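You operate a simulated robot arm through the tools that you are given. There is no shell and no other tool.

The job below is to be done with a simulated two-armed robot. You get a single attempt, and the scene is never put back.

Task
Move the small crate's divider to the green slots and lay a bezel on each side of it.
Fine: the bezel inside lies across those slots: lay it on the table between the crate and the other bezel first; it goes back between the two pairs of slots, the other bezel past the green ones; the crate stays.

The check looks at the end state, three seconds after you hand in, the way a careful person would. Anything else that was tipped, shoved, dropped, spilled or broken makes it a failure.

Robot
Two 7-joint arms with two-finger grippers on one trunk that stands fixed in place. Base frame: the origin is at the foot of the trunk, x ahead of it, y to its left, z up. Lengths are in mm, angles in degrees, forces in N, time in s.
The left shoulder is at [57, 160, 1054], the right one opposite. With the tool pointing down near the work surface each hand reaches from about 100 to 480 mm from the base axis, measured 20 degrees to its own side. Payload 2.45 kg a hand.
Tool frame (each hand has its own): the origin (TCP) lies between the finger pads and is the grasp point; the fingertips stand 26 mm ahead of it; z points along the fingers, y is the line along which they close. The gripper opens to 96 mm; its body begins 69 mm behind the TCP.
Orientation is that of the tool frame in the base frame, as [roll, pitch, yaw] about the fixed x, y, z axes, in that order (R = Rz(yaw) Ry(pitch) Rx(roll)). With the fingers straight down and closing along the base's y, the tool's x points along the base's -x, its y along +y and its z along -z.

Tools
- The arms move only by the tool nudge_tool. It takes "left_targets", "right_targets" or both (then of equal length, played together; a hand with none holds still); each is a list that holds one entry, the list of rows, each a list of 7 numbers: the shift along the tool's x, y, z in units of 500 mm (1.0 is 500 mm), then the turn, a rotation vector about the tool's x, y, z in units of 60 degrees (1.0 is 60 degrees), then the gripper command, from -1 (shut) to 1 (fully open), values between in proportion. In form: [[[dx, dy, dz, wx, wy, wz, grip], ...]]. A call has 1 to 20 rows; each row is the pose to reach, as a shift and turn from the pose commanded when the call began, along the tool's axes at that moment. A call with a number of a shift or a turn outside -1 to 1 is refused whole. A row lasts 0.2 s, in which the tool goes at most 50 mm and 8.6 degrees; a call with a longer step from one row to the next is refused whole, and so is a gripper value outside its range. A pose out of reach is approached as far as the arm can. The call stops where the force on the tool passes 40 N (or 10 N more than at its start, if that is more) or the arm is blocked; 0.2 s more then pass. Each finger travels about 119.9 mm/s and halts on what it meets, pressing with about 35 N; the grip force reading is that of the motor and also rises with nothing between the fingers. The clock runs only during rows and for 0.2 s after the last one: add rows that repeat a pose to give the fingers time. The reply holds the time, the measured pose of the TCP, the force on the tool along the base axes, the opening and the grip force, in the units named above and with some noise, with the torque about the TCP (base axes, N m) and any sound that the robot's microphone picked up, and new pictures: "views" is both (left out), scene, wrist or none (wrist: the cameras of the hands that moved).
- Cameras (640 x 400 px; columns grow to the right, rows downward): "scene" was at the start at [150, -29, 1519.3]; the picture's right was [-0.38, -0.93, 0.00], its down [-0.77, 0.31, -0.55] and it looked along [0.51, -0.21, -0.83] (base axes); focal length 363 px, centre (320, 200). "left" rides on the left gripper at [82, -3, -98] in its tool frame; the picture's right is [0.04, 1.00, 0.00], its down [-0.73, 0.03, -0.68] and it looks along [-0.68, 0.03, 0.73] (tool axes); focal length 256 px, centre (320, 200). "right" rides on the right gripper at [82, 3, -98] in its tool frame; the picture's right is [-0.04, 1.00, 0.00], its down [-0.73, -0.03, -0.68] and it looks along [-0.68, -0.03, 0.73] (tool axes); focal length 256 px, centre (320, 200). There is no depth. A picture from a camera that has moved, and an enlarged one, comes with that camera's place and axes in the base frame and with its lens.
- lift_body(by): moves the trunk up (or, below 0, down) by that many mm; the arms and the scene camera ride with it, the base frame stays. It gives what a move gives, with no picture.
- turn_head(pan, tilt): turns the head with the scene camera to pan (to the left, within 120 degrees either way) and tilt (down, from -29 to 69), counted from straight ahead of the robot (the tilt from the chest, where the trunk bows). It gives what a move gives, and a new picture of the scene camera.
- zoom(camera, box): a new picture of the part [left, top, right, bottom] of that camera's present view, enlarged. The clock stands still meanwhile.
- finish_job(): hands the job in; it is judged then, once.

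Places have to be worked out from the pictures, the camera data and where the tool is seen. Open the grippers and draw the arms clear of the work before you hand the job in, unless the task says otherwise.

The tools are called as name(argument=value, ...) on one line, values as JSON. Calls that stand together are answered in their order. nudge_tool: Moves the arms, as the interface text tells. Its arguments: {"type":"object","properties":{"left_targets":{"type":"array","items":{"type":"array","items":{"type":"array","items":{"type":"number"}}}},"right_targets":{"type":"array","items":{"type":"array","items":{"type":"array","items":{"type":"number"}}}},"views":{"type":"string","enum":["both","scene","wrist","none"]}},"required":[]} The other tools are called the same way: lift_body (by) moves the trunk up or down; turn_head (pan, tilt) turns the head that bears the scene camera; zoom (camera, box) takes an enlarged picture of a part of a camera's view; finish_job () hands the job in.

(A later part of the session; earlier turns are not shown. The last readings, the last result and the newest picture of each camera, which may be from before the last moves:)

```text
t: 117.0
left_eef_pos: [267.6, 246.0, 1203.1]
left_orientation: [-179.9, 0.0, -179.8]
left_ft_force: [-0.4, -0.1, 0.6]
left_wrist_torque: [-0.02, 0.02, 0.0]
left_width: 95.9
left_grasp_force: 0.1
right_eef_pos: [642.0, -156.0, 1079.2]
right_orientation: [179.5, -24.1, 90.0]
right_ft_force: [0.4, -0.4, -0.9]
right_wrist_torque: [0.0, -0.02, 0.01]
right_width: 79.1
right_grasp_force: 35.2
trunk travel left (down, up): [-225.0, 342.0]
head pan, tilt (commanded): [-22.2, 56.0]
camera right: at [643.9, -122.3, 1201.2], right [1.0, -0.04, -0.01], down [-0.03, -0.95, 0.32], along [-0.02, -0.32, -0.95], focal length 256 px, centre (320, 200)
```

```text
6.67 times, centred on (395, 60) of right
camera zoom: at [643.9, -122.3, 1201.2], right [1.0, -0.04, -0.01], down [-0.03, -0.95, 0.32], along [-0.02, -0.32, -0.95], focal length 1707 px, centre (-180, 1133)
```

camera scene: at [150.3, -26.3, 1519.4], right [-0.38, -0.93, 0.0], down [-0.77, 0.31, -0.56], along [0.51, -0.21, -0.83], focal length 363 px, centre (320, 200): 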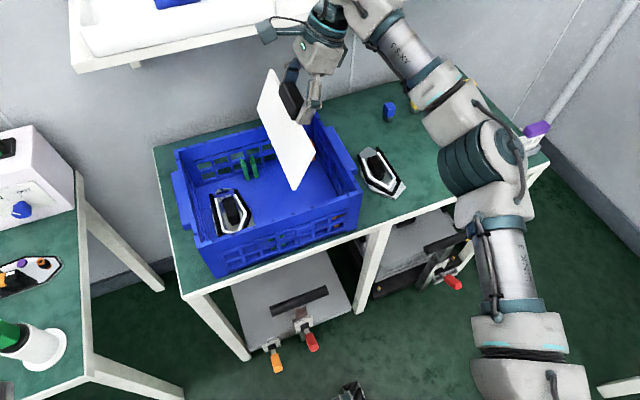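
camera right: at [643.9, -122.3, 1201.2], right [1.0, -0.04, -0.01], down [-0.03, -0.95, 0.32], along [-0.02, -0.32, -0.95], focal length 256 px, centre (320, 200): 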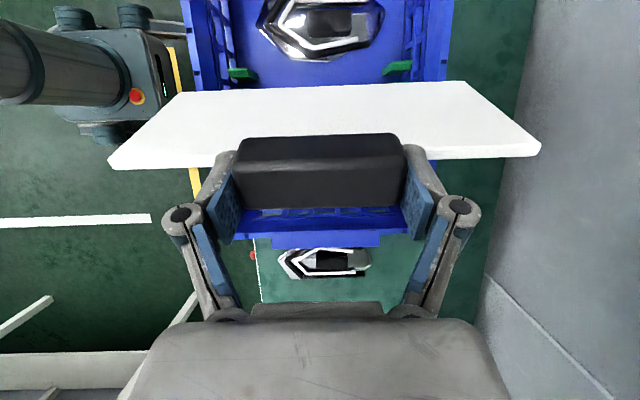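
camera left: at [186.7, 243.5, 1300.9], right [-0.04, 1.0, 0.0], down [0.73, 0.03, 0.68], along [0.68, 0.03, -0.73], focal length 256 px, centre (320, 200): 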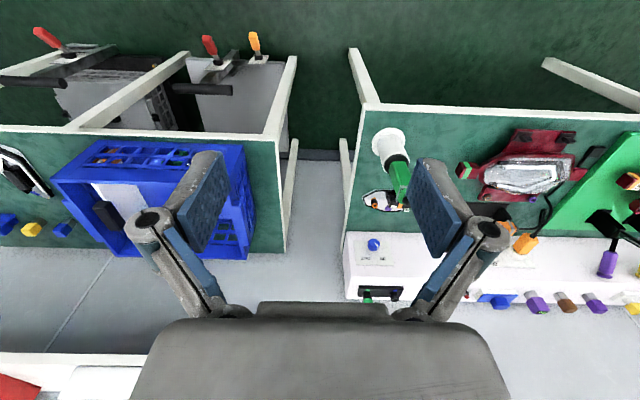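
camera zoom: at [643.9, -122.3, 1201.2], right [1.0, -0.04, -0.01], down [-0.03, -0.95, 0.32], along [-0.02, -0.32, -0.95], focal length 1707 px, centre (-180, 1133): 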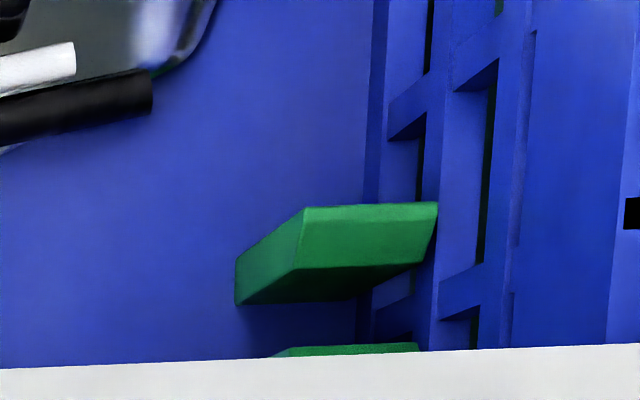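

I see clear slots at both ends; contact behaviour (both ends sharing load, like flat floor) suggests the green slots simply have a seat ~5 mm higher at both ends. I'll untilt, return over the green slot, and lower it onto that seat.

nudge_tool(right_targets=[[[0, 0, 0, 0, -0.1, 0, -1], [0, 0, 0, 0, -0.2, 0, -1], [0, 0, 0, 0, -0.3, 0, -1], [0, 0, 0, 0, -0.402, 0, -1], [0.0365, 0.0007, 0.0375, 0, -0.402, 0, -1], [0.0731, 0.0013, 0.075, 0, -0.402, 0, -1], [0.1096, 0.002, 0.1125, 0, -0.402, 0, -1], [0.1096, 0.002, 0.1125, 0, -0.402, 0, -1], [0.1096, 0.002, 0.1125, 0, -0.402, 0, -1]]], views="wrist")

zoom(camera="right", box=[190, 0, 450, 110])

```text
t: 119.0
left_eef_pos: [268.2, 245.8, 1202.1]
left_orientation: [-179.8, 0.1, -179.9]
left_ft_force: [-0.5, -0.9, 0.5]
left_wrist_torque: [0.01, -0.02, 0.01]
left_width: 96.0
left_grasp_force: 0.1
right_eef_pos: [643.3, -84.1, 1048.6]
right_orientation: [179.7, 0.1, 89.8]
right_ft_force: [0.5, 0.7, -1.4]
right_wrist_torque: [0.0, -0.01, 0.04]
right_width: 79.1
right_grasp_force: 34.9
trunk travel left (down, up): [-225.0, 342.0]
head pan, tilt (commanded): [-22.2, 56.0]
camera right: at [645.7, -1.9, 1147.4], right [1.0, -0.04, 0.01], down [-0.04, -0.73, 0.68], along [-0.02, -0.68, -0.73], focal length 256 px, centre (320, 200)
```

right: 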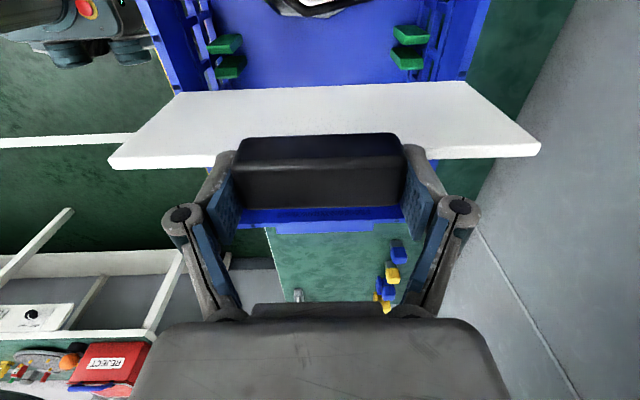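

```text
2.46 times, centred on (320, 55) of right
camera zoom: at [645.7, -1.9, 1147.4], right [1.0, -0.04, 0.01], down [-0.04, -0.73, 0.68], along [-0.02, -0.68, -0.73], focal length 630 px, centre (320, 557)
```

zoom: 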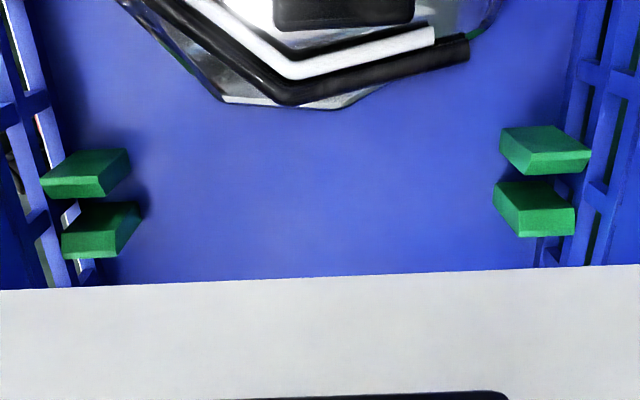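

Centred in x and y over the green slot. Lowering to z≈900 again.

nudge_tool(right_targets=[[[0, 0, 0.04, 0, 0, 0, -1], [0, 0, 0.09, 0, 0, 0, -1], [0, 0, 0.14, 0, 0, 0, -1], [0, 0, 0.18, 0, 0, 0, -1], [0, 0, 0.22, 0, 0, 0, -1], [0, 0, 0.25, 0, 0, 0, -1], [0, 0, 0.275, 0, 0, 0, -1], [0, 0, 0.297, 0, 0, 0, -1], [0, 0, 0.297, 0, 0, 0, -1]]], views="none")

```text
t: 121.0
left_eef_pos: [270.1, 245.3, 1202.2]
left_orientation: [-179.9, 0.1, -179.9]
left_ft_force: [-0.7, 0.3, 0.4]
left_wrist_torque: [-0.03, 0.01, 0.02]
left_width: 96.1
left_grasp_force: 0.0
right_eef_pos: [644.1, -84.8, 900.6]
right_orientation: [179.5, 0.1, 89.8]
right_ft_force: [-0.5, 0.6, -1.5]
right_wrist_torque: [0.03, 0.0, 0.0]
right_width: 79.3
right_grasp_force: 35.3
trunk travel left (down, up): [-225.0, 342.0]
head pan, tilt (commanded): [-22.2, 56.0]
```

Free at 900.6. I apply a +0.5° pitch correction (near end was touching first) and lower 5 mm.

nudge_tool(right_targets=[[[0, 0, 0, 0.0085, 0, 0, -1], [0, 0, 0.004, 0.0085, 0, 0, -1], [0, 0, 0.008, 0.0085, 0, 0, -1], [0, 0, 0.01, 0.0085, 0, 0, -1], [0, 0, 0.01, 0.0085, 0, 0, -1]]], views="none")

```text
t: 122.2
left_eef_pos: [269.3, 245.9, 1202.1]
left_orientation: [-179.9, 0.1, -179.8]
left_ft_force: [0.7, 0.3, -0.4]
left_wrist_torque: [0.01, 0.0, -0.02]
left_width: 96.3
left_grasp_force: 0.1
right_eef_pos: [644.2, -83.5, 895.8]
right_orientation: [180.0, 0.0, 89.7]
right_ft_force: [1.9, -0.2, 3.2]
right_wrist_torque: [-0.07, 0.13, 0.06]
right_width: 79.2
right_grasp_force: 35.1
trunk travel left (down, up): [-225.0, 342.0]
head pan, tilt (commanded): [-22.2, 56.0]
```

First touch at 895.8, still near end. I lower 2 mm more and watch.

nudge_tool(right_targets=[[[0, 0, 0.002, 0, 0, 0, -1], [0, 0, 0.004, 0, 0, 0, -1], [0, 0, 0.004, 0, 0, 0, -1]]], views="wrist")

zoom(camera="right", box=[60, 50, 220, 200])

zoom(camera="right", box=[420, 40, 600, 200])

```text
t: 123.0
left_eef_pos: [268.0, 246.1, 1202.9]
left_orientation: [-179.9, 0.2, -179.8]
left_ft_force: [0.4, -1.2, -0.1]
left_wrist_torque: [-0.01, -0.02, -0.01]
left_width: 96.1
left_grasp_force: 0.0
right_eef_pos: [643.5, -83.7, 895.1]
right_orientation: [179.9, 0.1, 89.7]
right_ft_force: [7.0, -2.2, 19.2]
right_wrist_torque: [-0.18, 0.14, 0.11]
right_width: 79.4
right_grasp_force: 34.4
trunk travel left (down, up): [-225.0, 342.0]
head pan, tilt (commanded): [-22.2, 56.0]
camera right: at [647.0, -1.8, 994.2], right [1.0, -0.04, 0.0], down [-0.03, -0.73, 0.68], along [-0.03, -0.68, -0.73], focal length 256 px, centre (320, 200)
```

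right: 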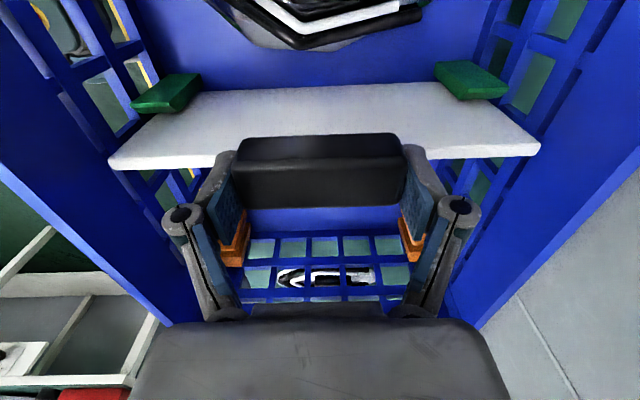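

```text
2.67 times, centred on (140, 125) of right
camera zoom: at [647.0, -1.8, 994.2], right [1.0, -0.04, 0.0], down [-0.03, -0.73, 0.68], along [-0.03, -0.68, -0.73], focal length 683 px, centre (800, 400)
```

zoom: 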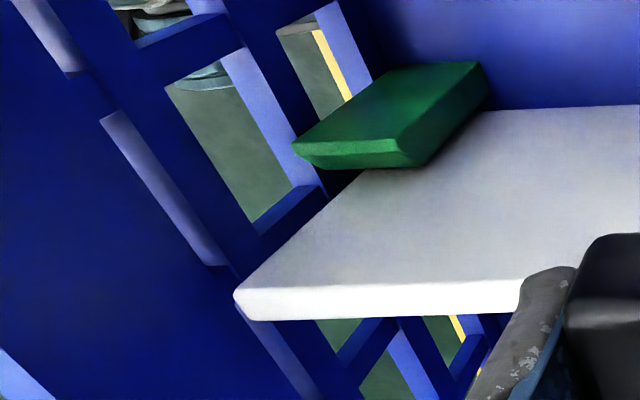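

```text
2.50 times, centred on (510, 120) of right
camera zoom: at [647.0, -1.8, 994.2], right [1.0, -0.04, 0.0], down [-0.03, -0.73, 0.68], along [-0.03, -0.68, -0.73], focal length 640 px, centre (-155, 400)
```

zoom: 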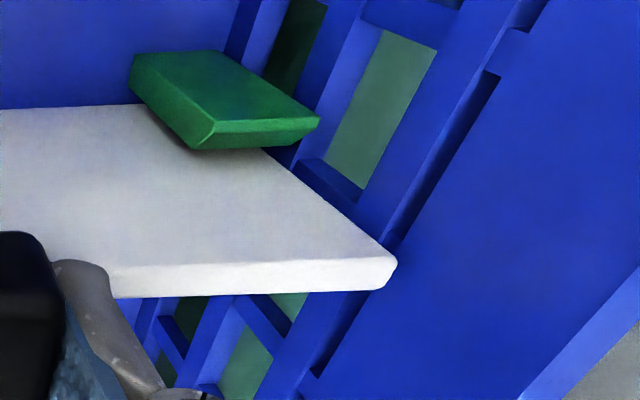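

Load now shared (19 N). I back off ~1.5 mm to nearly unload it, then open the gripper and see how the divider settles.

nudge_tool(right_targets=[[[0, 0, -0.003, 0, 0, 0, -1], [0, 0, -0.003, 0, 0, 0, -1], [0, 0, -0.003, 0, 0, 0, 0.75], [0, 0, -0.003, 0, 0, 0, 1], [0, 0, -0.003, 0, 0, 0, 1], [0, 0, -0.003, 0, 0, 0, 1]]], views="both")

zoom(camera="right", box=[60, 50, 220, 200])

zoom(camera="right", box=[420, 40, 600, 200])

zoom(camera="right", box=[180, 80, 460, 260])

```text
t: 124.4
left_eef_pos: [269.6, 247.1, 1203.2]
left_orientation: [-179.9, 0.1, -179.9]
left_ft_force: [0.3, 0.1, -0.6]
left_wrist_torque: [0.02, 0.02, 0.0]
left_width: 95.7
left_grasp_force: 0.1
right_eef_pos: [644.0, -84.0, 894.0]
right_orientation: [-179.9, 0.1, 89.8]
right_ft_force: [-0.6, 0.7, 0.3]
right_wrist_torque: [0.0, -0.04, 0.0]
right_width: 96.0
right_grasp_force: 0.0
trunk travel left (down, up): [-225.0, 342.0]
head pan, tilt (commanded): [-22.2, 56.0]
camera scene: at [150.7, -24.2, 1519.3], right [-0.38, -0.93, 0.0], down [-0.77, 0.31, -0.56], along [0.51, -0.21, -0.83], focal length 363 px, centre (320, 200)
camera right: at [647.6, -2.0, 992.6], right [1.0, -0.04, 0.0], down [-0.03, -0.73, 0.68], along [-0.03, -0.68, -0.73], focal length 256 px, centre (320, 200)
```

scene: 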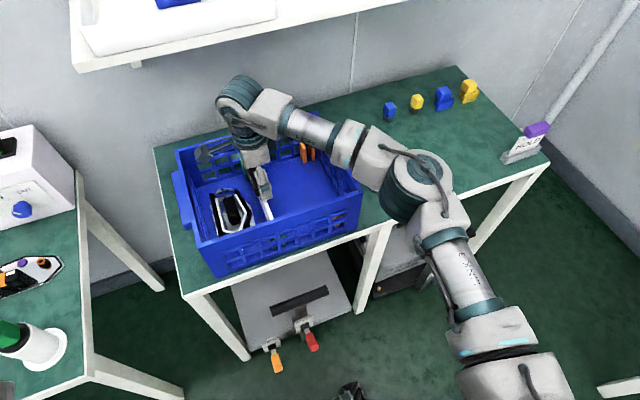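
right: 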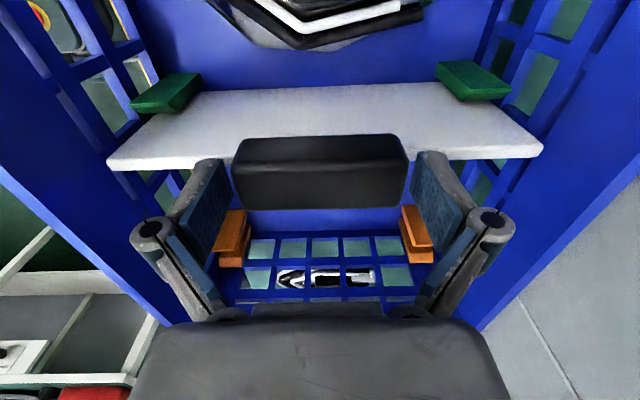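

```text
2.67 times, centred on (140, 125) of right
camera zoom: at [647.6, -2.0, 992.6], right [1.0, -0.04, 0.0], down [-0.03, -0.73, 0.68], along [-0.03, -0.68, -0.73], focal length 683 px, centre (800, 400)
```

zoom: 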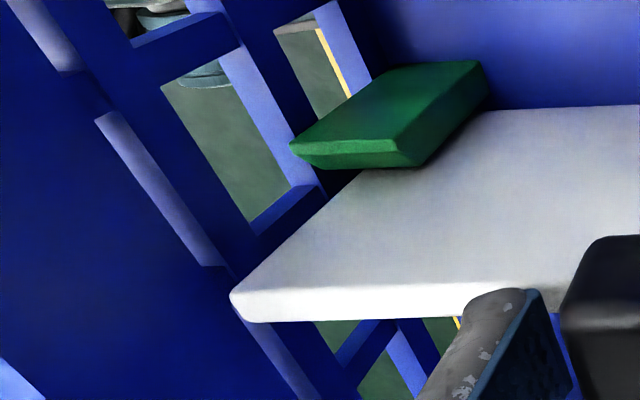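

```text
2.50 times, centred on (510, 120) of right
camera zoom: at [647.6, -2.0, 992.6], right [1.0, -0.04, 0.0], down [-0.03, -0.73, 0.68], along [-0.03, -0.68, -0.73], focal length 640 px, centre (-155, 400)
```

zoom: 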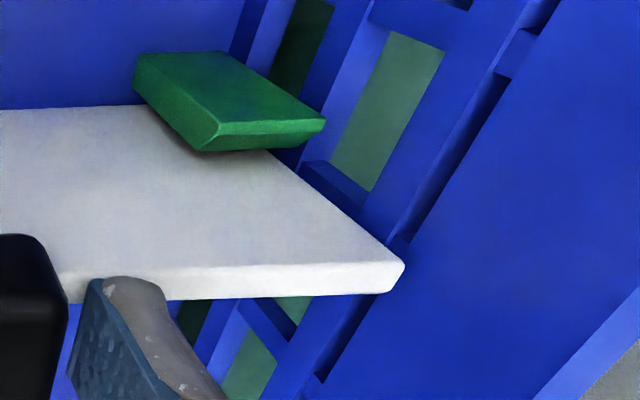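

```text
2.22 times, centred on (320, 170) of right
camera zoom: at [647.6, -2.0, 992.6], right [1.0, -0.04, 0.0], down [-0.03, -0.73, 0.68], along [-0.03, -0.68, -0.73], focal length 569 px, centre (320, 267)
```

zoom: 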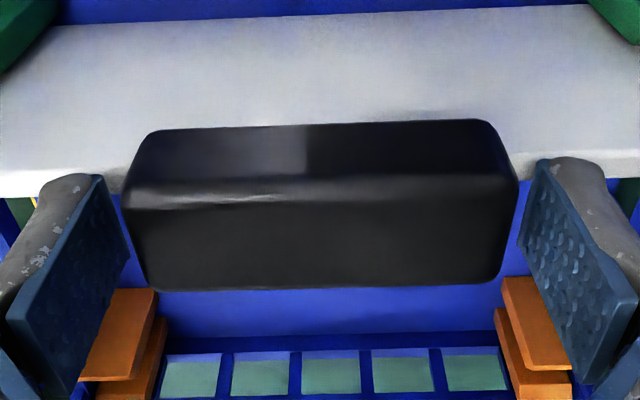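

Released, the divider stands by itself between the green fins, not dropping further. I raise the hand, close the fingers and will press gently on the handle's top to see if it seats deeper.

nudge_tool(right_targets=[[[0, 0, -0.02, 0, 0, 0, 1], [0, 0, -0.06, 0, 0, 0, 1], [0, 0, -0.1, 0, 0, 0, 1], [0, 0, -0.1, 0, 0, 0, 0], [0, 0, -0.1, 0, 0, 0, -1], [0, 0, -0.1, 0, 0, 0, -1], [0, 0, -0.1, 0, 0, 0, -1]]], views="both")

zoom(camera="right", box=[120, 40, 520, 240])

zoom(camera="scene", box=[200, 120, 340, 240])

```text
t: 126.0
left_eef_pos: [269.3, 245.7, 1202.3]
left_orientation: [-179.9, 0.1, -180.0]
left_ft_force: [-0.8, -0.2, -0.1]
left_wrist_torque: [0.01, -0.02, 0.02]
left_width: 96.0
left_grasp_force: 0.1
right_eef_pos: [642.8, -85.5, 944.4]
right_orientation: [-179.9, 0.1, 89.8]
right_ft_force: [-0.1, -0.5, 0.0]
right_wrist_torque: [0.0, 0.01, -0.01]
right_width: 0.2
right_grasp_force: 28.4
trunk travel left (down, up): [-225.0, 342.0]
head pan, tilt (commanded): [-22.2, 56.0]
camera scene: at [150.4, -24.1, 1519.4], right [-0.38, -0.93, 0.0], down [-0.77, 0.31, -0.56], along [0.51, -0.21, -0.83], focal length 363 px, centre (320, 200)
camera right: at [647.4, -2.8, 1043.3], right [1.0, -0.04, 0.0], down [-0.03, -0.73, 0.68], along [-0.03, -0.68, -0.73], focal length 256 px, centre (320, 200)
```

scene: 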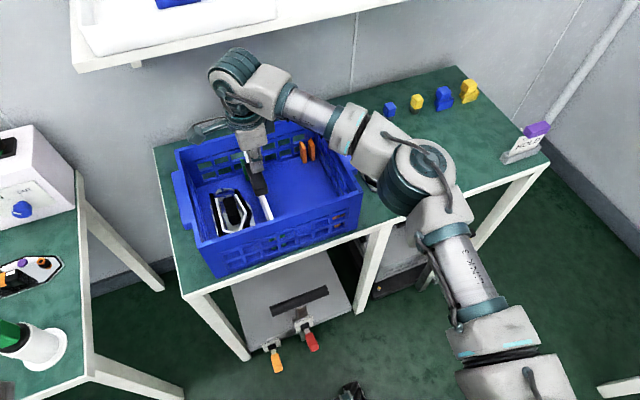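
right: 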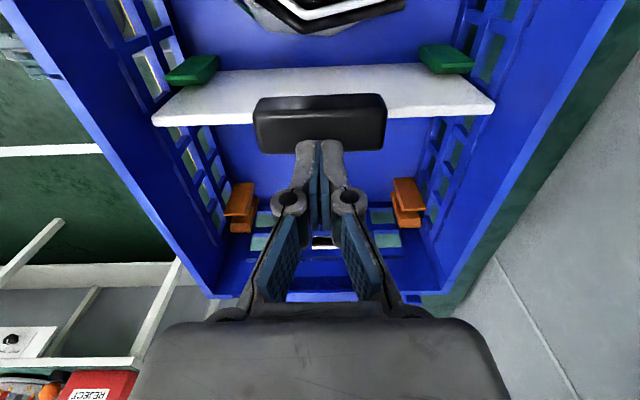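

```text
1.60 times, centred on (320, 140) of right
camera zoom: at [647.4, -2.8, 1043.3], right [1.0, -0.04, 0.0], down [-0.03, -0.73, 0.68], along [-0.03, -0.68, -0.73], focal length 410 px, centre (320, 296)
```

zoom: 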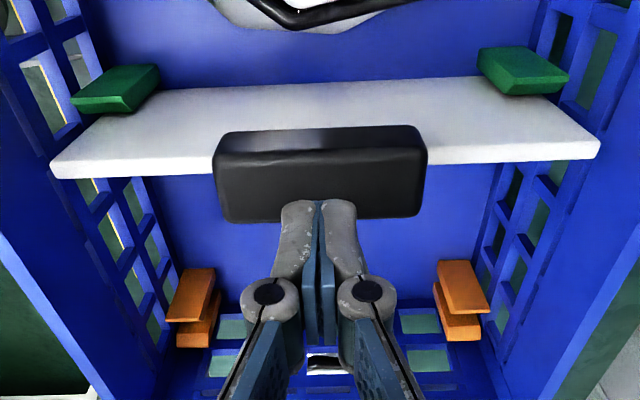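

```text
3.33 times, centred on (270, 180) of scene
camera zoom: at [150.4, -24.1, 1519.4], right [-0.38, -0.93, 0.0], down [-0.77, 0.31, -0.56], along [0.51, -0.21, -0.83], focal length 1211 px, centre (487, 267)
```

zoom: 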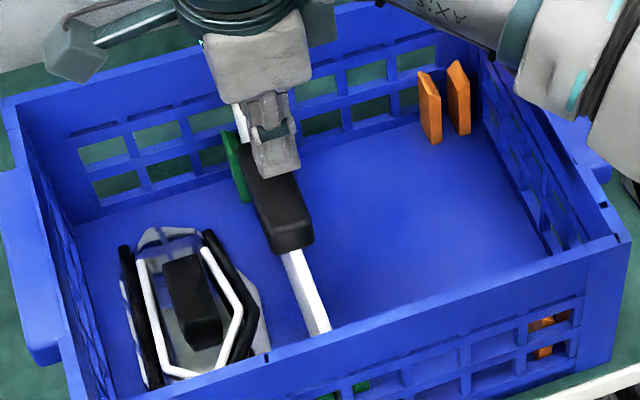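

The divider stands in the green slots. I zoom at both ends to judge yaw/pitch now that it's free.

zoom(camera="right", box=[140, 30, 240, 140])

zoom(camera="right", box=[400, 20, 520, 130])

zoom(camera="scene", box=[235, 140, 285, 240])

```text
3.64 times, centred on (190, 85) of right
camera zoom: at [647.4, -2.8, 1043.3], right [1.0, -0.04, 0.0], down [-0.03, -0.73, 0.68], along [-0.03, -0.68, -0.73], focal length 931 px, centre (793, 618)
```

zoom: 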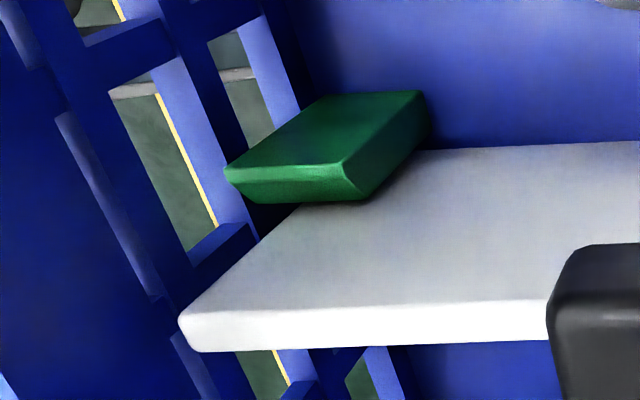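

```text
3.64 times, centred on (460, 75) of right
camera zoom: at [647.4, -2.8, 1043.3], right [1.0, -0.04, 0.0], down [-0.03, -0.73, 0.68], along [-0.03, -0.68, -0.73], focal length 931 px, centre (-189, 654)
```

zoom: 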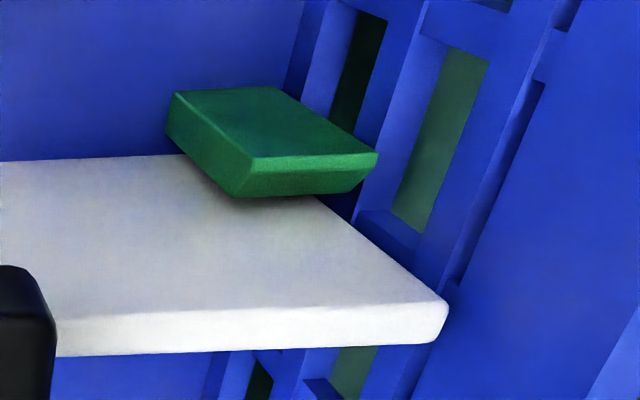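

```text
4.00 times, centred on (260, 190) of scene
camera zoom: at [150.4, -24.1, 1519.4], right [-0.38, -0.93, 0.0], down [-0.77, 0.31, -0.56], along [0.51, -0.21, -0.83], focal length 1453 px, centre (560, 240)
```

zoom: 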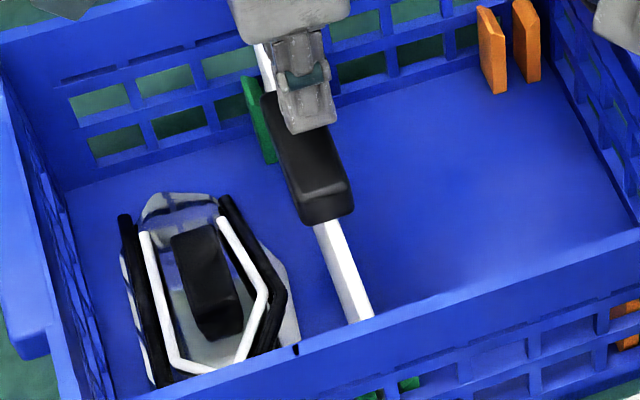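

The free divider is level and square in the slots. Now I press down gently on the handle's top with closed fingertips to see if it moves.

nudge_tool(right_targets=[[[0.001, 0.004, 0.01, 0, 0, 0, -1], [0.002, 0.004, 0.02, 0, 0, 0, -1], [0.002, 0.004, 0.03, 0, 0, 0, -1], [0.002, 0.004, 0.04, 0, 0, 0, -1], [0.002, 0.004, 0.044, 0, 0, 0, -1], [0.002, 0.004, 0.044, 0, 0, 0, -1]]], views="wrist")

```text
t: 127.5
left_eef_pos: [265.9, 245.1, 1202.5]
left_orientation: [-179.9, 0.2, -180.0]
left_ft_force: [0.5, 0.1, -0.4]
left_wrist_torque: [0.0, -0.03, 0.0]
left_width: 96.1
left_grasp_force: 0.0
right_eef_pos: [644.8, -81.5, 927.9]
right_orientation: [179.5, -0.2, 89.8]
right_ft_force: [-4.9, -0.6, 12.7]
right_wrist_torque: [-0.1, 0.08, -0.05]
right_width: 5.9
right_grasp_force: 27.9
trunk travel left (down, up): [-225.0, 342.0]
head pan, tilt (commanded): [-22.2, 56.0]
stopped in row 6 (right hand): the force on the tool passed its limit at 41 N (the readings are from after the stop); the commanded pose is now the measured one
camera right: at [647.4, -1.1, 1027.6], right [1.0, -0.04, 0.01], down [-0.04, -0.74, 0.68], along [-0.02, -0.68, -0.74], focal length 256 px, centre (320, 200)
```

right: 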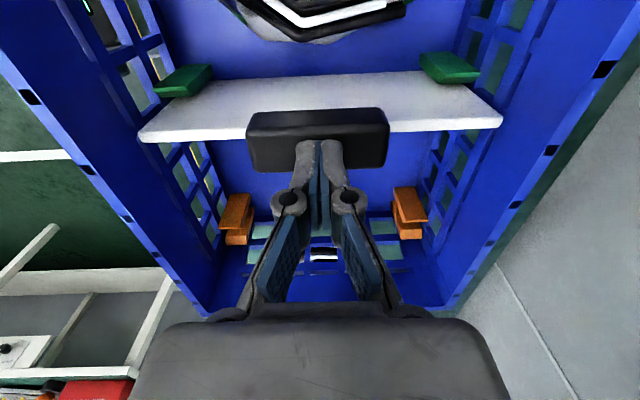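

It is solidly seated (over 40 N, no movement), level and between the green fins, so I accept that seat. Now bezel A: I raise, swing over to it on the table, with a 20° tilt and 74 mm opening.

nudge_tool(right_targets=[[[0, 0, -0.05, 0, 0, 0, -1], [0, 0, -0.11, 0, 0, 0, -1], [0, 0, -0.16, 0, 0, 0, 0.54], [-0.07, 0.001, -0.16, 0, 0, 0, 0.54], [-0.15, 0.002, -0.16, 0, 0, 0, 0.54], [-0.23, 0.003, -0.16, 0, 0, 0, 0.54], [-0.31, 0.005, -0.16, 0, 0.067, 0.007, 0.54], [-0.39, 0.006, -0.16, 0, 0.133, 0.015, 0.54], [-0.47, 0.008, -0.16, 0, 0.2, 0.022, 0.54], [-0.55, 0.009, -0.16, 0, 0.267, 0.03, 0.54], [-0.632, 0.011, -0.16, 0, 0.333, 0.037, 0.54], [-0.632, 0.011, -0.1, 0, 0.333, 0.037, 0.54], [-0.632, 0.011, -0.04, 0, 0.333, 0.037, 0.54], [-0.632, 0.011, 0.03, 0, 0.333, 0.037, 0.54], [-0.632, 0.011, 0.03, 0, 0.333, 0.037, 0.54]]], views="both")

zoom(camera="right", box=[180, 20, 460, 200])

zoom(camera="scene", box=[160, 90, 370, 280])

```text
t: 130.7
left_eef_pos: [266.2, 242.8, 1203.7]
left_orientation: [180.0, 0.3, -180.0]
left_ft_force: [-0.2, 0.2, -0.6]
left_wrist_torque: [-0.02, -0.03, 0.01]
left_width: 96.1
left_grasp_force: 0.0
right_eef_pos: [650.6, -399.4, 910.8]
right_orientation: [179.9, -20.1, 87.6]
right_ft_force: [-0.7, 1.0, 0.5]
right_wrist_torque: [-0.03, 0.01, 0.0]
right_width: 73.8
right_grasp_force: 0.0
trunk travel left (down, up): [-225.0, 342.0]
head pan, tilt (commanded): [-22.2, 56.0]
camera scene: at [149.7, -27.3, 1519.5], right [-0.38, -0.93, 0.0], down [-0.77, 0.31, -0.56], along [0.51, -0.21, -0.83], focal length 363 px, centre (320, 200)
camera right: at [654.8, -358.1, 1031.5], right [1.0, -0.08, -0.01], down [-0.07, -0.92, 0.38], along [-0.04, -0.38, -0.92], focal length 256 px, centre (320, 200)
```

scene: 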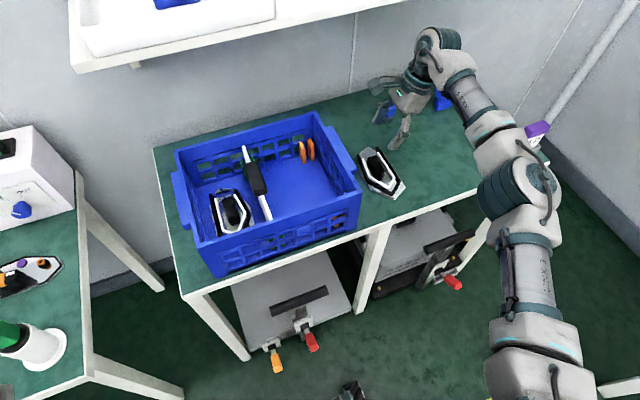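
right: 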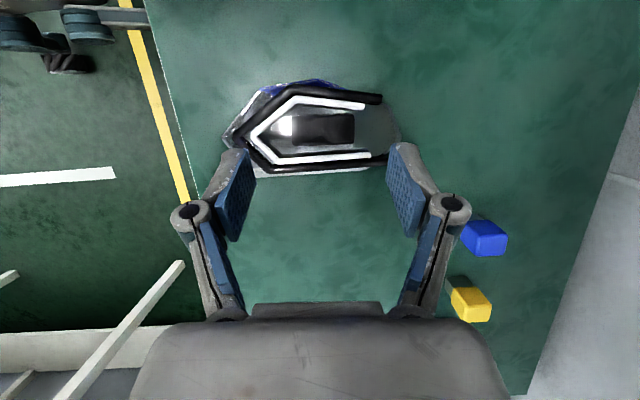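

```text
2.22 times, centred on (320, 110) of right
camera zoom: at [654.8, -358.1, 1031.5], right [1.0, -0.08, -0.01], down [-0.07, -0.92, 0.38], along [-0.04, -0.38, -0.92], focal length 569 px, centre (320, 400)
```

zoom: 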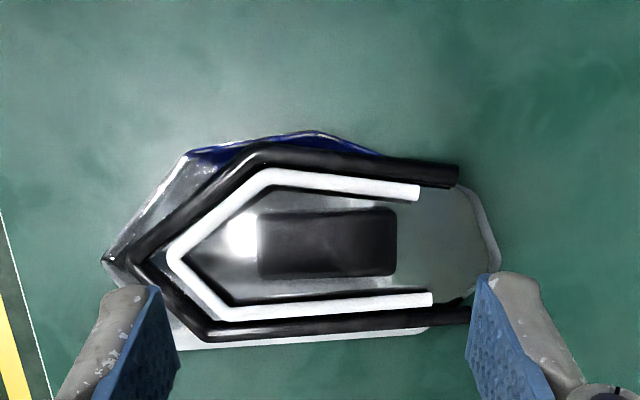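

```text
2.11 times, centred on (265, 185) of scene
camera zoom: at [149.7, -27.3, 1519.5], right [-0.38, -0.93, 0.0], down [-0.77, 0.31, -0.56], along [0.51, -0.21, -0.83], focal length 765 px, centre (436, 232)
```

zoom: 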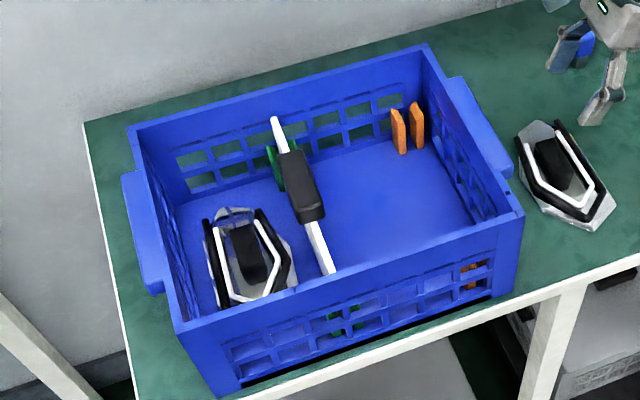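

The crate looks right: B left, divider in green. A's knob is at (651.6, −391.2). I descend to z≈820 over it.

nudge_tool(right_targets=[[[-0.02, 0.0006, 0.058, 0, 0, 0, 0.54], [-0.04, 0.0012, 0.116, 0, 0, 0, 0.54], [-0.0584, 0.0018, 0.1724, 0, 0, 0, 0.54], [-0.0584, 0.0018, 0.1724, 0, 0, 0, 0.54]]], views="wrist")

zoom(camera="right", box=[180, 60, 460, 240])

zoom(camera="scene", box=[225, 110, 305, 240])

```text
t: 131.7
left_eef_pos: [266.7, 244.9, 1204.2]
left_orientation: [179.9, 0.3, -179.9]
left_ft_force: [-0.2, -0.6, 0.1]
left_wrist_torque: [0.02, 0.0, -0.01]
left_width: 96.0
left_grasp_force: 0.1
right_eef_pos: [651.2, -397.3, 820.0]
right_orientation: [179.8, -20.1, 87.6]
right_ft_force: [0.2, -0.5, 0.3]
right_wrist_torque: [0.03, 0.01, 0.01]
right_width: 73.7
right_grasp_force: 0.0
trunk travel left (down, up): [-225.0, 342.0]
head pan, tilt (commanded): [-22.2, 56.0]
camera right: at [655.8, -355.6, 940.8], right [1.0, -0.08, -0.01], down [-0.07, -0.92, 0.39], along [-0.04, -0.38, -0.92], focal length 256 px, centre (320, 200)
```

right: 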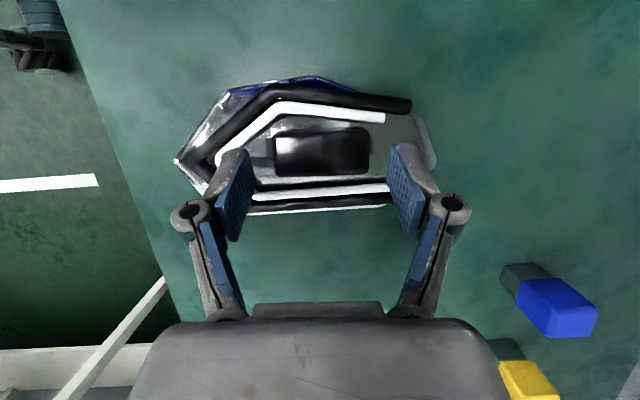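

```text
2.22 times, centred on (320, 150) of right
camera zoom: at [655.8, -355.6, 940.8], right [1.0, -0.08, -0.01], down [-0.07, -0.92, 0.39], along [-0.04, -0.38, -0.92], focal length 569 px, centre (320, 311)
```

zoom: 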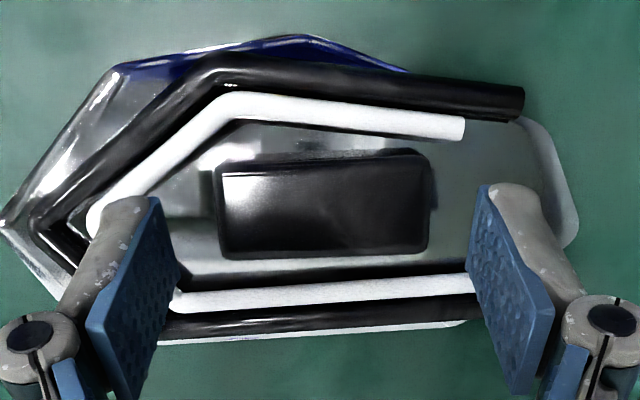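

```text
3.08 times, centred on (265, 175) of scene
camera zoom: at [149.7, -27.1, 1519.5], right [-0.38, -0.93, 0.0], down [-0.77, 0.31, -0.56], along [0.51, -0.21, -0.83], focal length 1118 px, centre (489, 277)
```

zoom: 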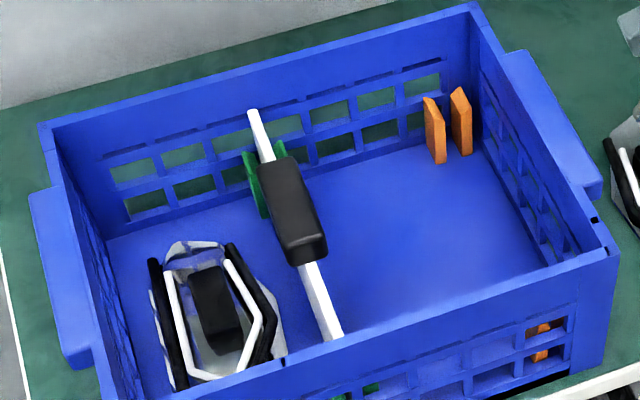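

Fingers straddle the knob symmetrically. I descend to z≈796 in small steps and check force.

nudge_tool(right_targets=[[[-0.0069, 0, 0.0188, 0, 0, 0, 0.54], [-0.0131, 0, 0.0357, 0, 0, 0, 0.54], [-0.0165, 0, 0.0451, 0, 0, 0, 0.54], [-0.0165, 0, 0.0451, 0, 0, 0, 0.54]]], views="wrist")

zoom(camera="right", box=[180, 60, 460, 240])

```text
t: 132.7
left_eef_pos: [266.3, 243.6, 1204.9]
left_orientation: [180.0, 0.1, -179.9]
left_ft_force: [-0.1, 0.0, 0.6]
left_wrist_torque: [0.01, -0.01, -0.01]
left_width: 96.0
left_grasp_force: 0.1
right_eef_pos: [652.4, -398.5, 796.6]
right_orientation: [179.9, -20.1, 87.6]
right_ft_force: [0.0, 0.7, -0.2]
right_wrist_torque: [0.02, -0.02, 0.03]
right_width: 73.9
right_grasp_force: 0.0
trunk travel left (down, up): [-225.0, 342.0]
head pan, tilt (commanded): [-22.2, 56.0]
camera right: at [656.4, -356.1, 917.4], right [1.0, -0.08, -0.01], down [-0.07, -0.92, 0.39], along [-0.04, -0.38, -0.92], focal length 256 px, centre (320, 200)
```

right: 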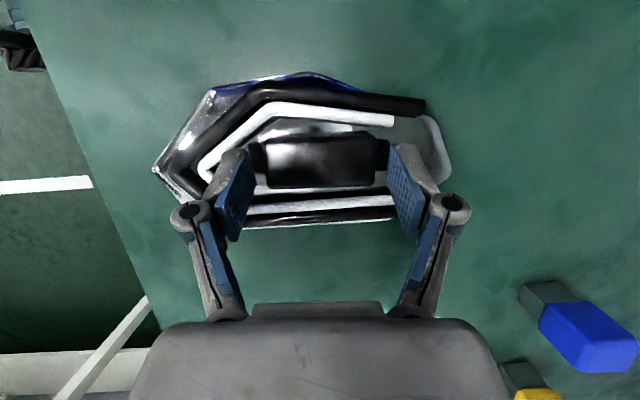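

```text
2.22 times, centred on (320, 150) of right
camera zoom: at [656.4, -356.1, 917.4], right [1.0, -0.08, -0.01], down [-0.07, -0.92, 0.39], along [-0.04, -0.38, -0.92], focal length 569 px, centre (320, 311)
```

zoom: 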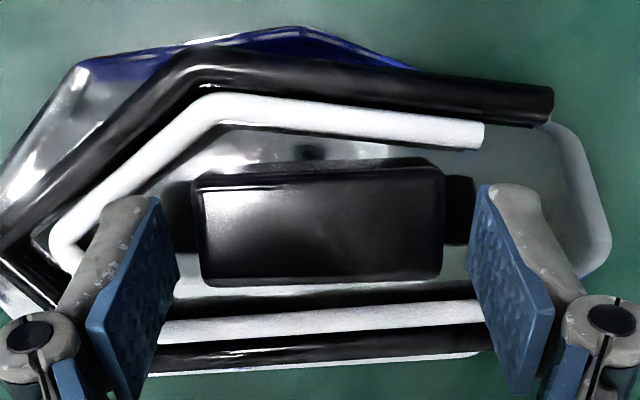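

No contact; pads overlap the knob well. I lower 2.5 mm more and close.

nudge_tool(right_targets=[[[-0.0017, 0, 0.0047, 0, 0, 0, 0.54], [-0.0017, 0, 0.0047, 0, 0, 0, 0.54], [-0.0017, 0, 0.0047, 0, 0, 0, 0.2], [-0.0017, 0, 0.0047, 0, 0, 0, -0.3], [-0.0017, 0, 0.0047, 0, 0, 0, -1], [-0.0017, 0, 0.0047, 0, 0, 0, -1]]], views="wrist")

zoom(camera="right", box=[180, 60, 460, 240])

```text
t: 134.1
left_eef_pos: [265.4, 244.0, 1203.1]
left_orientation: [180.0, 0.2, -179.9]
left_ft_force: [-0.2, -0.2, -0.2]
left_wrist_torque: [-0.01, -0.03, 0.01]
left_width: 96.0
left_grasp_force: 0.0
right_eef_pos: [651.7, -398.4, 794.7]
right_orientation: [179.8, -20.1, 87.6]
right_ft_force: [0.6, 0.1, 1.6]
right_wrist_torque: [0.0, -0.01, 0.01]
right_width: 59.0
right_grasp_force: 34.9
trunk travel left (down, up): [-225.0, 342.0]
head pan, tilt (commanded): [-22.2, 56.0]
camera right: at [656.3, -356.0, 914.9], right [1.0, -0.08, -0.01], down [-0.07, -0.92, 0.39], along [-0.04, -0.38, -0.92], focal length 256 px, centre (320, 200)
```

right: 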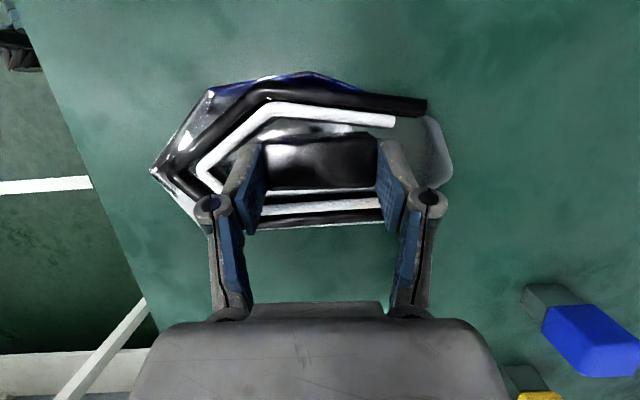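

```text
2.22 times, centred on (320, 150) of right
camera zoom: at [656.3, -356.0, 914.9], right [1.0, -0.08, -0.01], down [-0.07, -0.92, 0.39], along [-0.04, -0.38, -0.92], focal length 569 px, centre (320, 311)
```

zoom: 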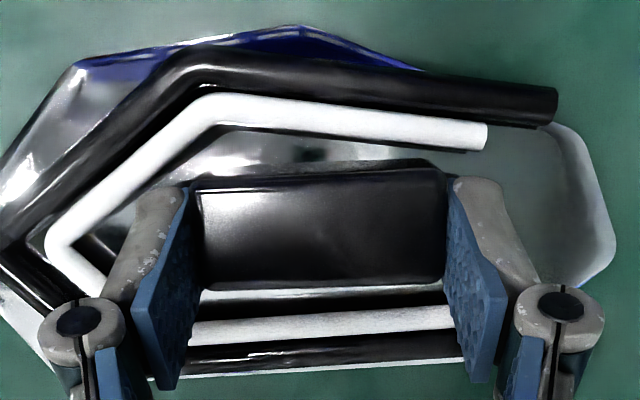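

Gripped at 59 mm. I lift A smoothly to TCP z≈1000.

nudge_tool(right_targets=[[[0.0069, 0, -0.0188, 0, 0, 0, -1], [0.0172, 0, -0.047, 0, 0, 0, -1], [0.0344, 0, -0.0939, 0, 0, 0, -1], [0.055, 0, -0.1502, 0, 0, 0, -1], [0.0756, 0, -0.2066, 0, 0, 0, -1], [0.0962, 0, -0.2629, 0, 0, 0, -1], [0.1203, 0, -0.3287, 0, 0, 0, -1], [0.1409, 0, -0.385, 0, 0, 0, -1], [0.1409, 0, -0.385, 0, 0, 0, -1]]], views="both")

```text
t: 136.1
left_eef_pos: [265.9, 243.7, 1203.8]
left_orientation: [-180.0, 0.3, -179.9]
left_ft_force: [-0.2, 0.4, -0.4]
left_wrist_torque: [0.01, -0.01, 0.0]
left_width: 96.0
left_grasp_force: 0.1
right_eef_pos: [652.6, -399.8, 999.3]
right_orientation: [-179.9, -20.1, 87.6]
right_ft_force: [0.0, 0.4, -1.0]
right_wrist_torque: [-0.01, 0.01, -0.03]
right_width: 59.1
right_grasp_force: 35.1
trunk travel left (down, up): [-225.0, 342.0]
head pan, tilt (commanded): [-22.2, 56.0]
camera scene: at [150.5, -26.6, 1519.3], right [-0.38, -0.93, 0.0], down [-0.77, 0.31, -0.56], along [0.51, -0.21, -0.83], focal length 363 px, centre (320, 200)
camera right: at [657.5, -355.6, 1120.1], right [1.0, -0.08, -0.01], down [-0.07, -0.92, 0.39], along [-0.04, -0.38, -0.92], focal length 256 px, centre (320, 200)
```

scene: 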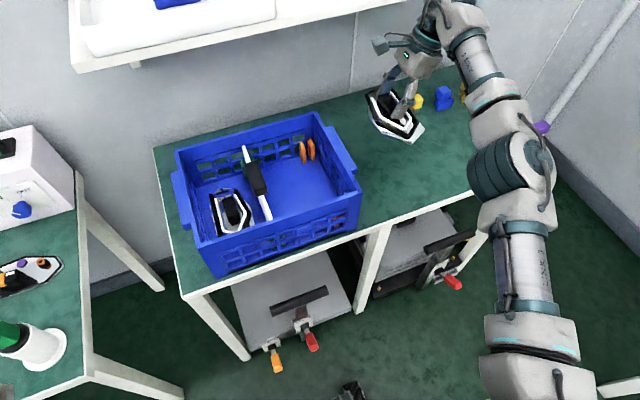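
right: 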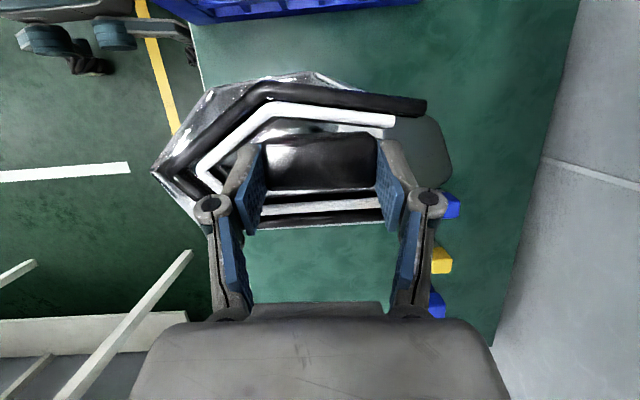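

A is held level. I carry it over the crate to above the middle compartment (knob → (657, −158)) and square its yaw.

nudge_tool(right_targets=[[[0.063, -0.0014, 0.0231, 0.002, 0, -0.0054, -1], [0.126, -0.0028, 0.0461, 0.0039, 0, -0.0107, -1], [0.189, -0.0042, 0.0692, 0.0059, 0, -0.0161, -1], [0.252, -0.0055, 0.0922, 0.0079, 0, -0.0215, -1], [0.3149, -0.0069, 0.1153, 0.0098, 0, -0.0269, -1], [0.3779, -0.0083, 0.1383, 0.0118, 0, -0.0322, -1], [0.4409, -0.0097, 0.1614, 0.01375, 0, -0.0376, -1], [0.4409, -0.0097, 0.1614, 0.01375, 0, -0.0376, -1], [0.4409, -0.0097, 0.1614, 0.01375, 0, -0.0376, -1]]], views="both")

zoom(camera="scene", box=[160, 80, 370, 280])

```text
t: 138.1
left_eef_pos: [267.0, 246.1, 1203.2]
left_orientation: [-179.9, 0.2, -179.9]
left_ft_force: [-0.3, -0.8, -0.7]
left_wrist_torque: [0.04, -0.01, 0.03]
left_width: 96.1
left_grasp_force: 0.1
right_eef_pos: [656.9, -164.7, 1000.1]
right_orientation: [179.9, -20.1, 90.0]
right_ft_force: [0.1, -0.4, -0.7]
right_wrist_torque: [0.03, 0.01, 0.0]
right_width: 59.2
right_grasp_force: 35.1
trunk travel left (down, up): [-225.0, 342.0]
head pan, tilt (commanded): [-22.2, 56.0]
camera scene: at [150.4, -25.8, 1519.4], right [-0.38, -0.93, 0.0], down [-0.77, 0.31, -0.56], along [0.51, -0.21, -0.83], focal length 363 px, centre (320, 200)
camera right: at [659.7, -119.9, 1120.1], right [1.0, -0.04, -0.01], down [-0.03, -0.92, 0.39], along [-0.03, -0.39, -0.92], focal length 256 px, centre (320, 200)
```

scene: 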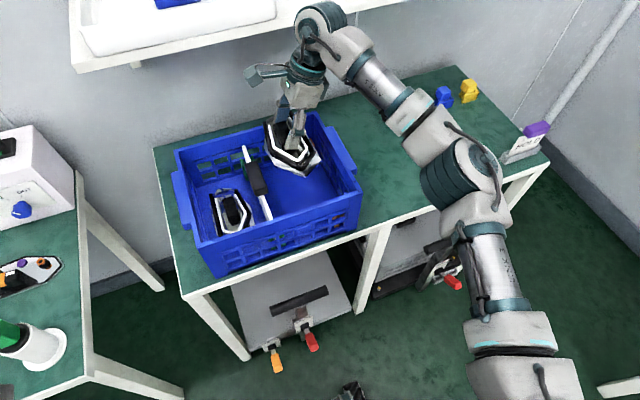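
right: 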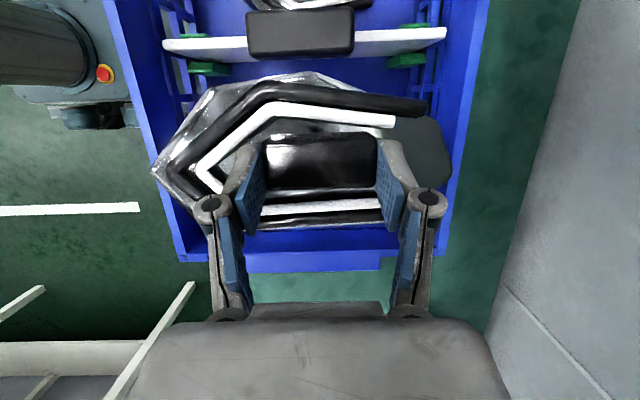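

```text
2.00 times, centred on (265, 180) of scene
camera zoom: at [150.4, -25.8, 1519.4], right [-0.38, -0.93, 0.0], down [-0.77, 0.31, -0.56], along [0.51, -0.21, -0.83], focal length 726 px, centre (430, 240)
```

zoom: 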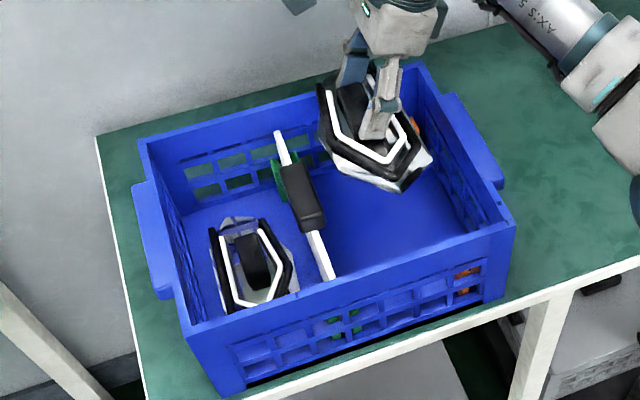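

A hangs above the middle compartment. From here the wrist camera sees the divider from above; I zoom on it to check it between the green fins.

zoom(camera="right", box=[140, 0, 480, 110])

zoom(camera="right", box=[150, 10, 250, 90])

zoom(camera="right", box=[370, 0, 470, 80])

```text
1.88 times, centred on (310, 55) of right
camera zoom: at [659.7, -119.9, 1120.1], right [1.0, -0.04, -0.01], down [-0.03, -0.92, 0.39], along [-0.03, -0.39, -0.92], focal length 482 px, centre (339, 473)
```

zoom: 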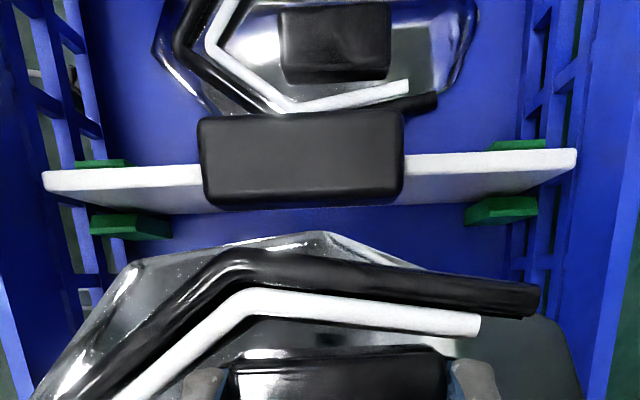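

```text
5.00 times, centred on (200, 50) of right
camera zoom: at [659.7, -119.9, 1120.1], right [1.0, -0.04, -0.01], down [-0.03, -0.92, 0.39], along [-0.03, -0.39, -0.92], focal length 1280 px, centre (920, 950)
```

zoom: 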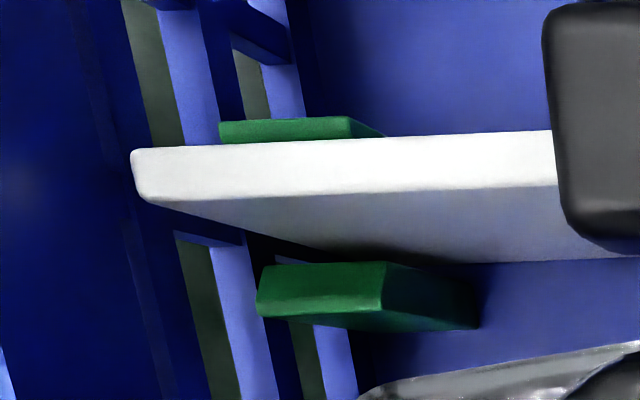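

```text
5.00 times, centred on (420, 40) of right
camera zoom: at [659.7, -119.9, 1120.1], right [1.0, -0.04, -0.01], down [-0.03, -0.92, 0.39], along [-0.03, -0.39, -0.92], focal length 1280 px, centre (-180, 1000)
```

zoom: 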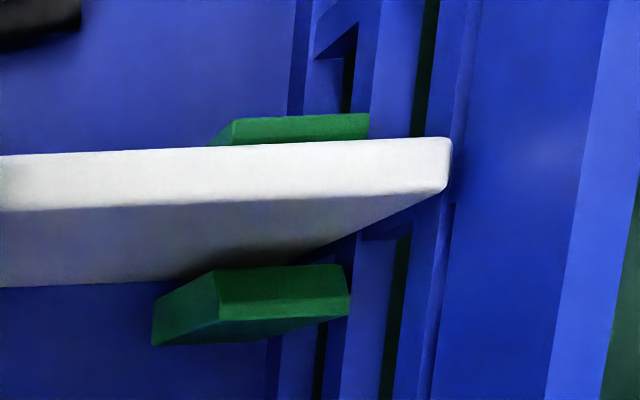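

The divider is between the green fins at both ends, upright. I check its height with a high zoom of its far and near ends in the scene view.

zoom(camera="scene", box=[230, 135, 270, 175])

zoom(camera="scene", box=[250, 190, 290, 230])

```text
10.00 times, centred on (250, 155) of scene
camera zoom: at [150.4, -25.8, 1519.4], right [-0.38, -0.93, 0.0], down [-0.77, 0.31, -0.56], along [0.51, -0.21, -0.83], focal length 3632 px, centre (1020, 650)
```

zoom: 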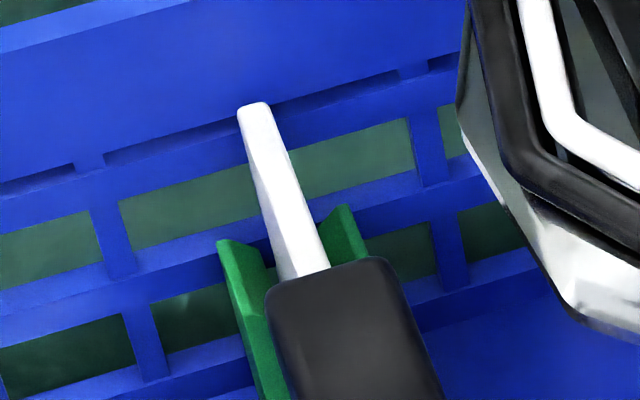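

```text
10.00 times, centred on (270, 210) of scene
camera zoom: at [150.4, -25.8, 1519.4], right [-0.38, -0.93, 0.0], down [-0.77, 0.31, -0.56], along [0.51, -0.21, -0.83], focal length 3632 px, centre (820, 100)
```

zoom: 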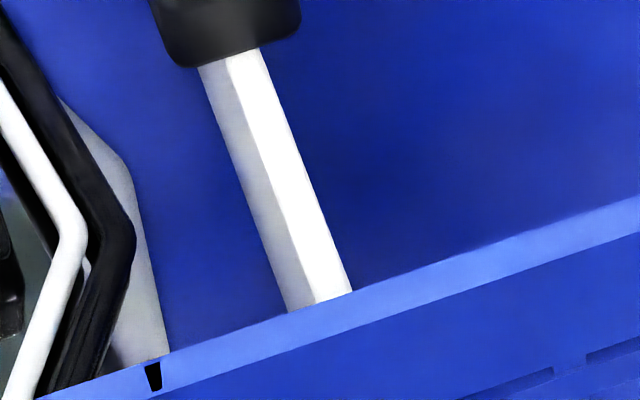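

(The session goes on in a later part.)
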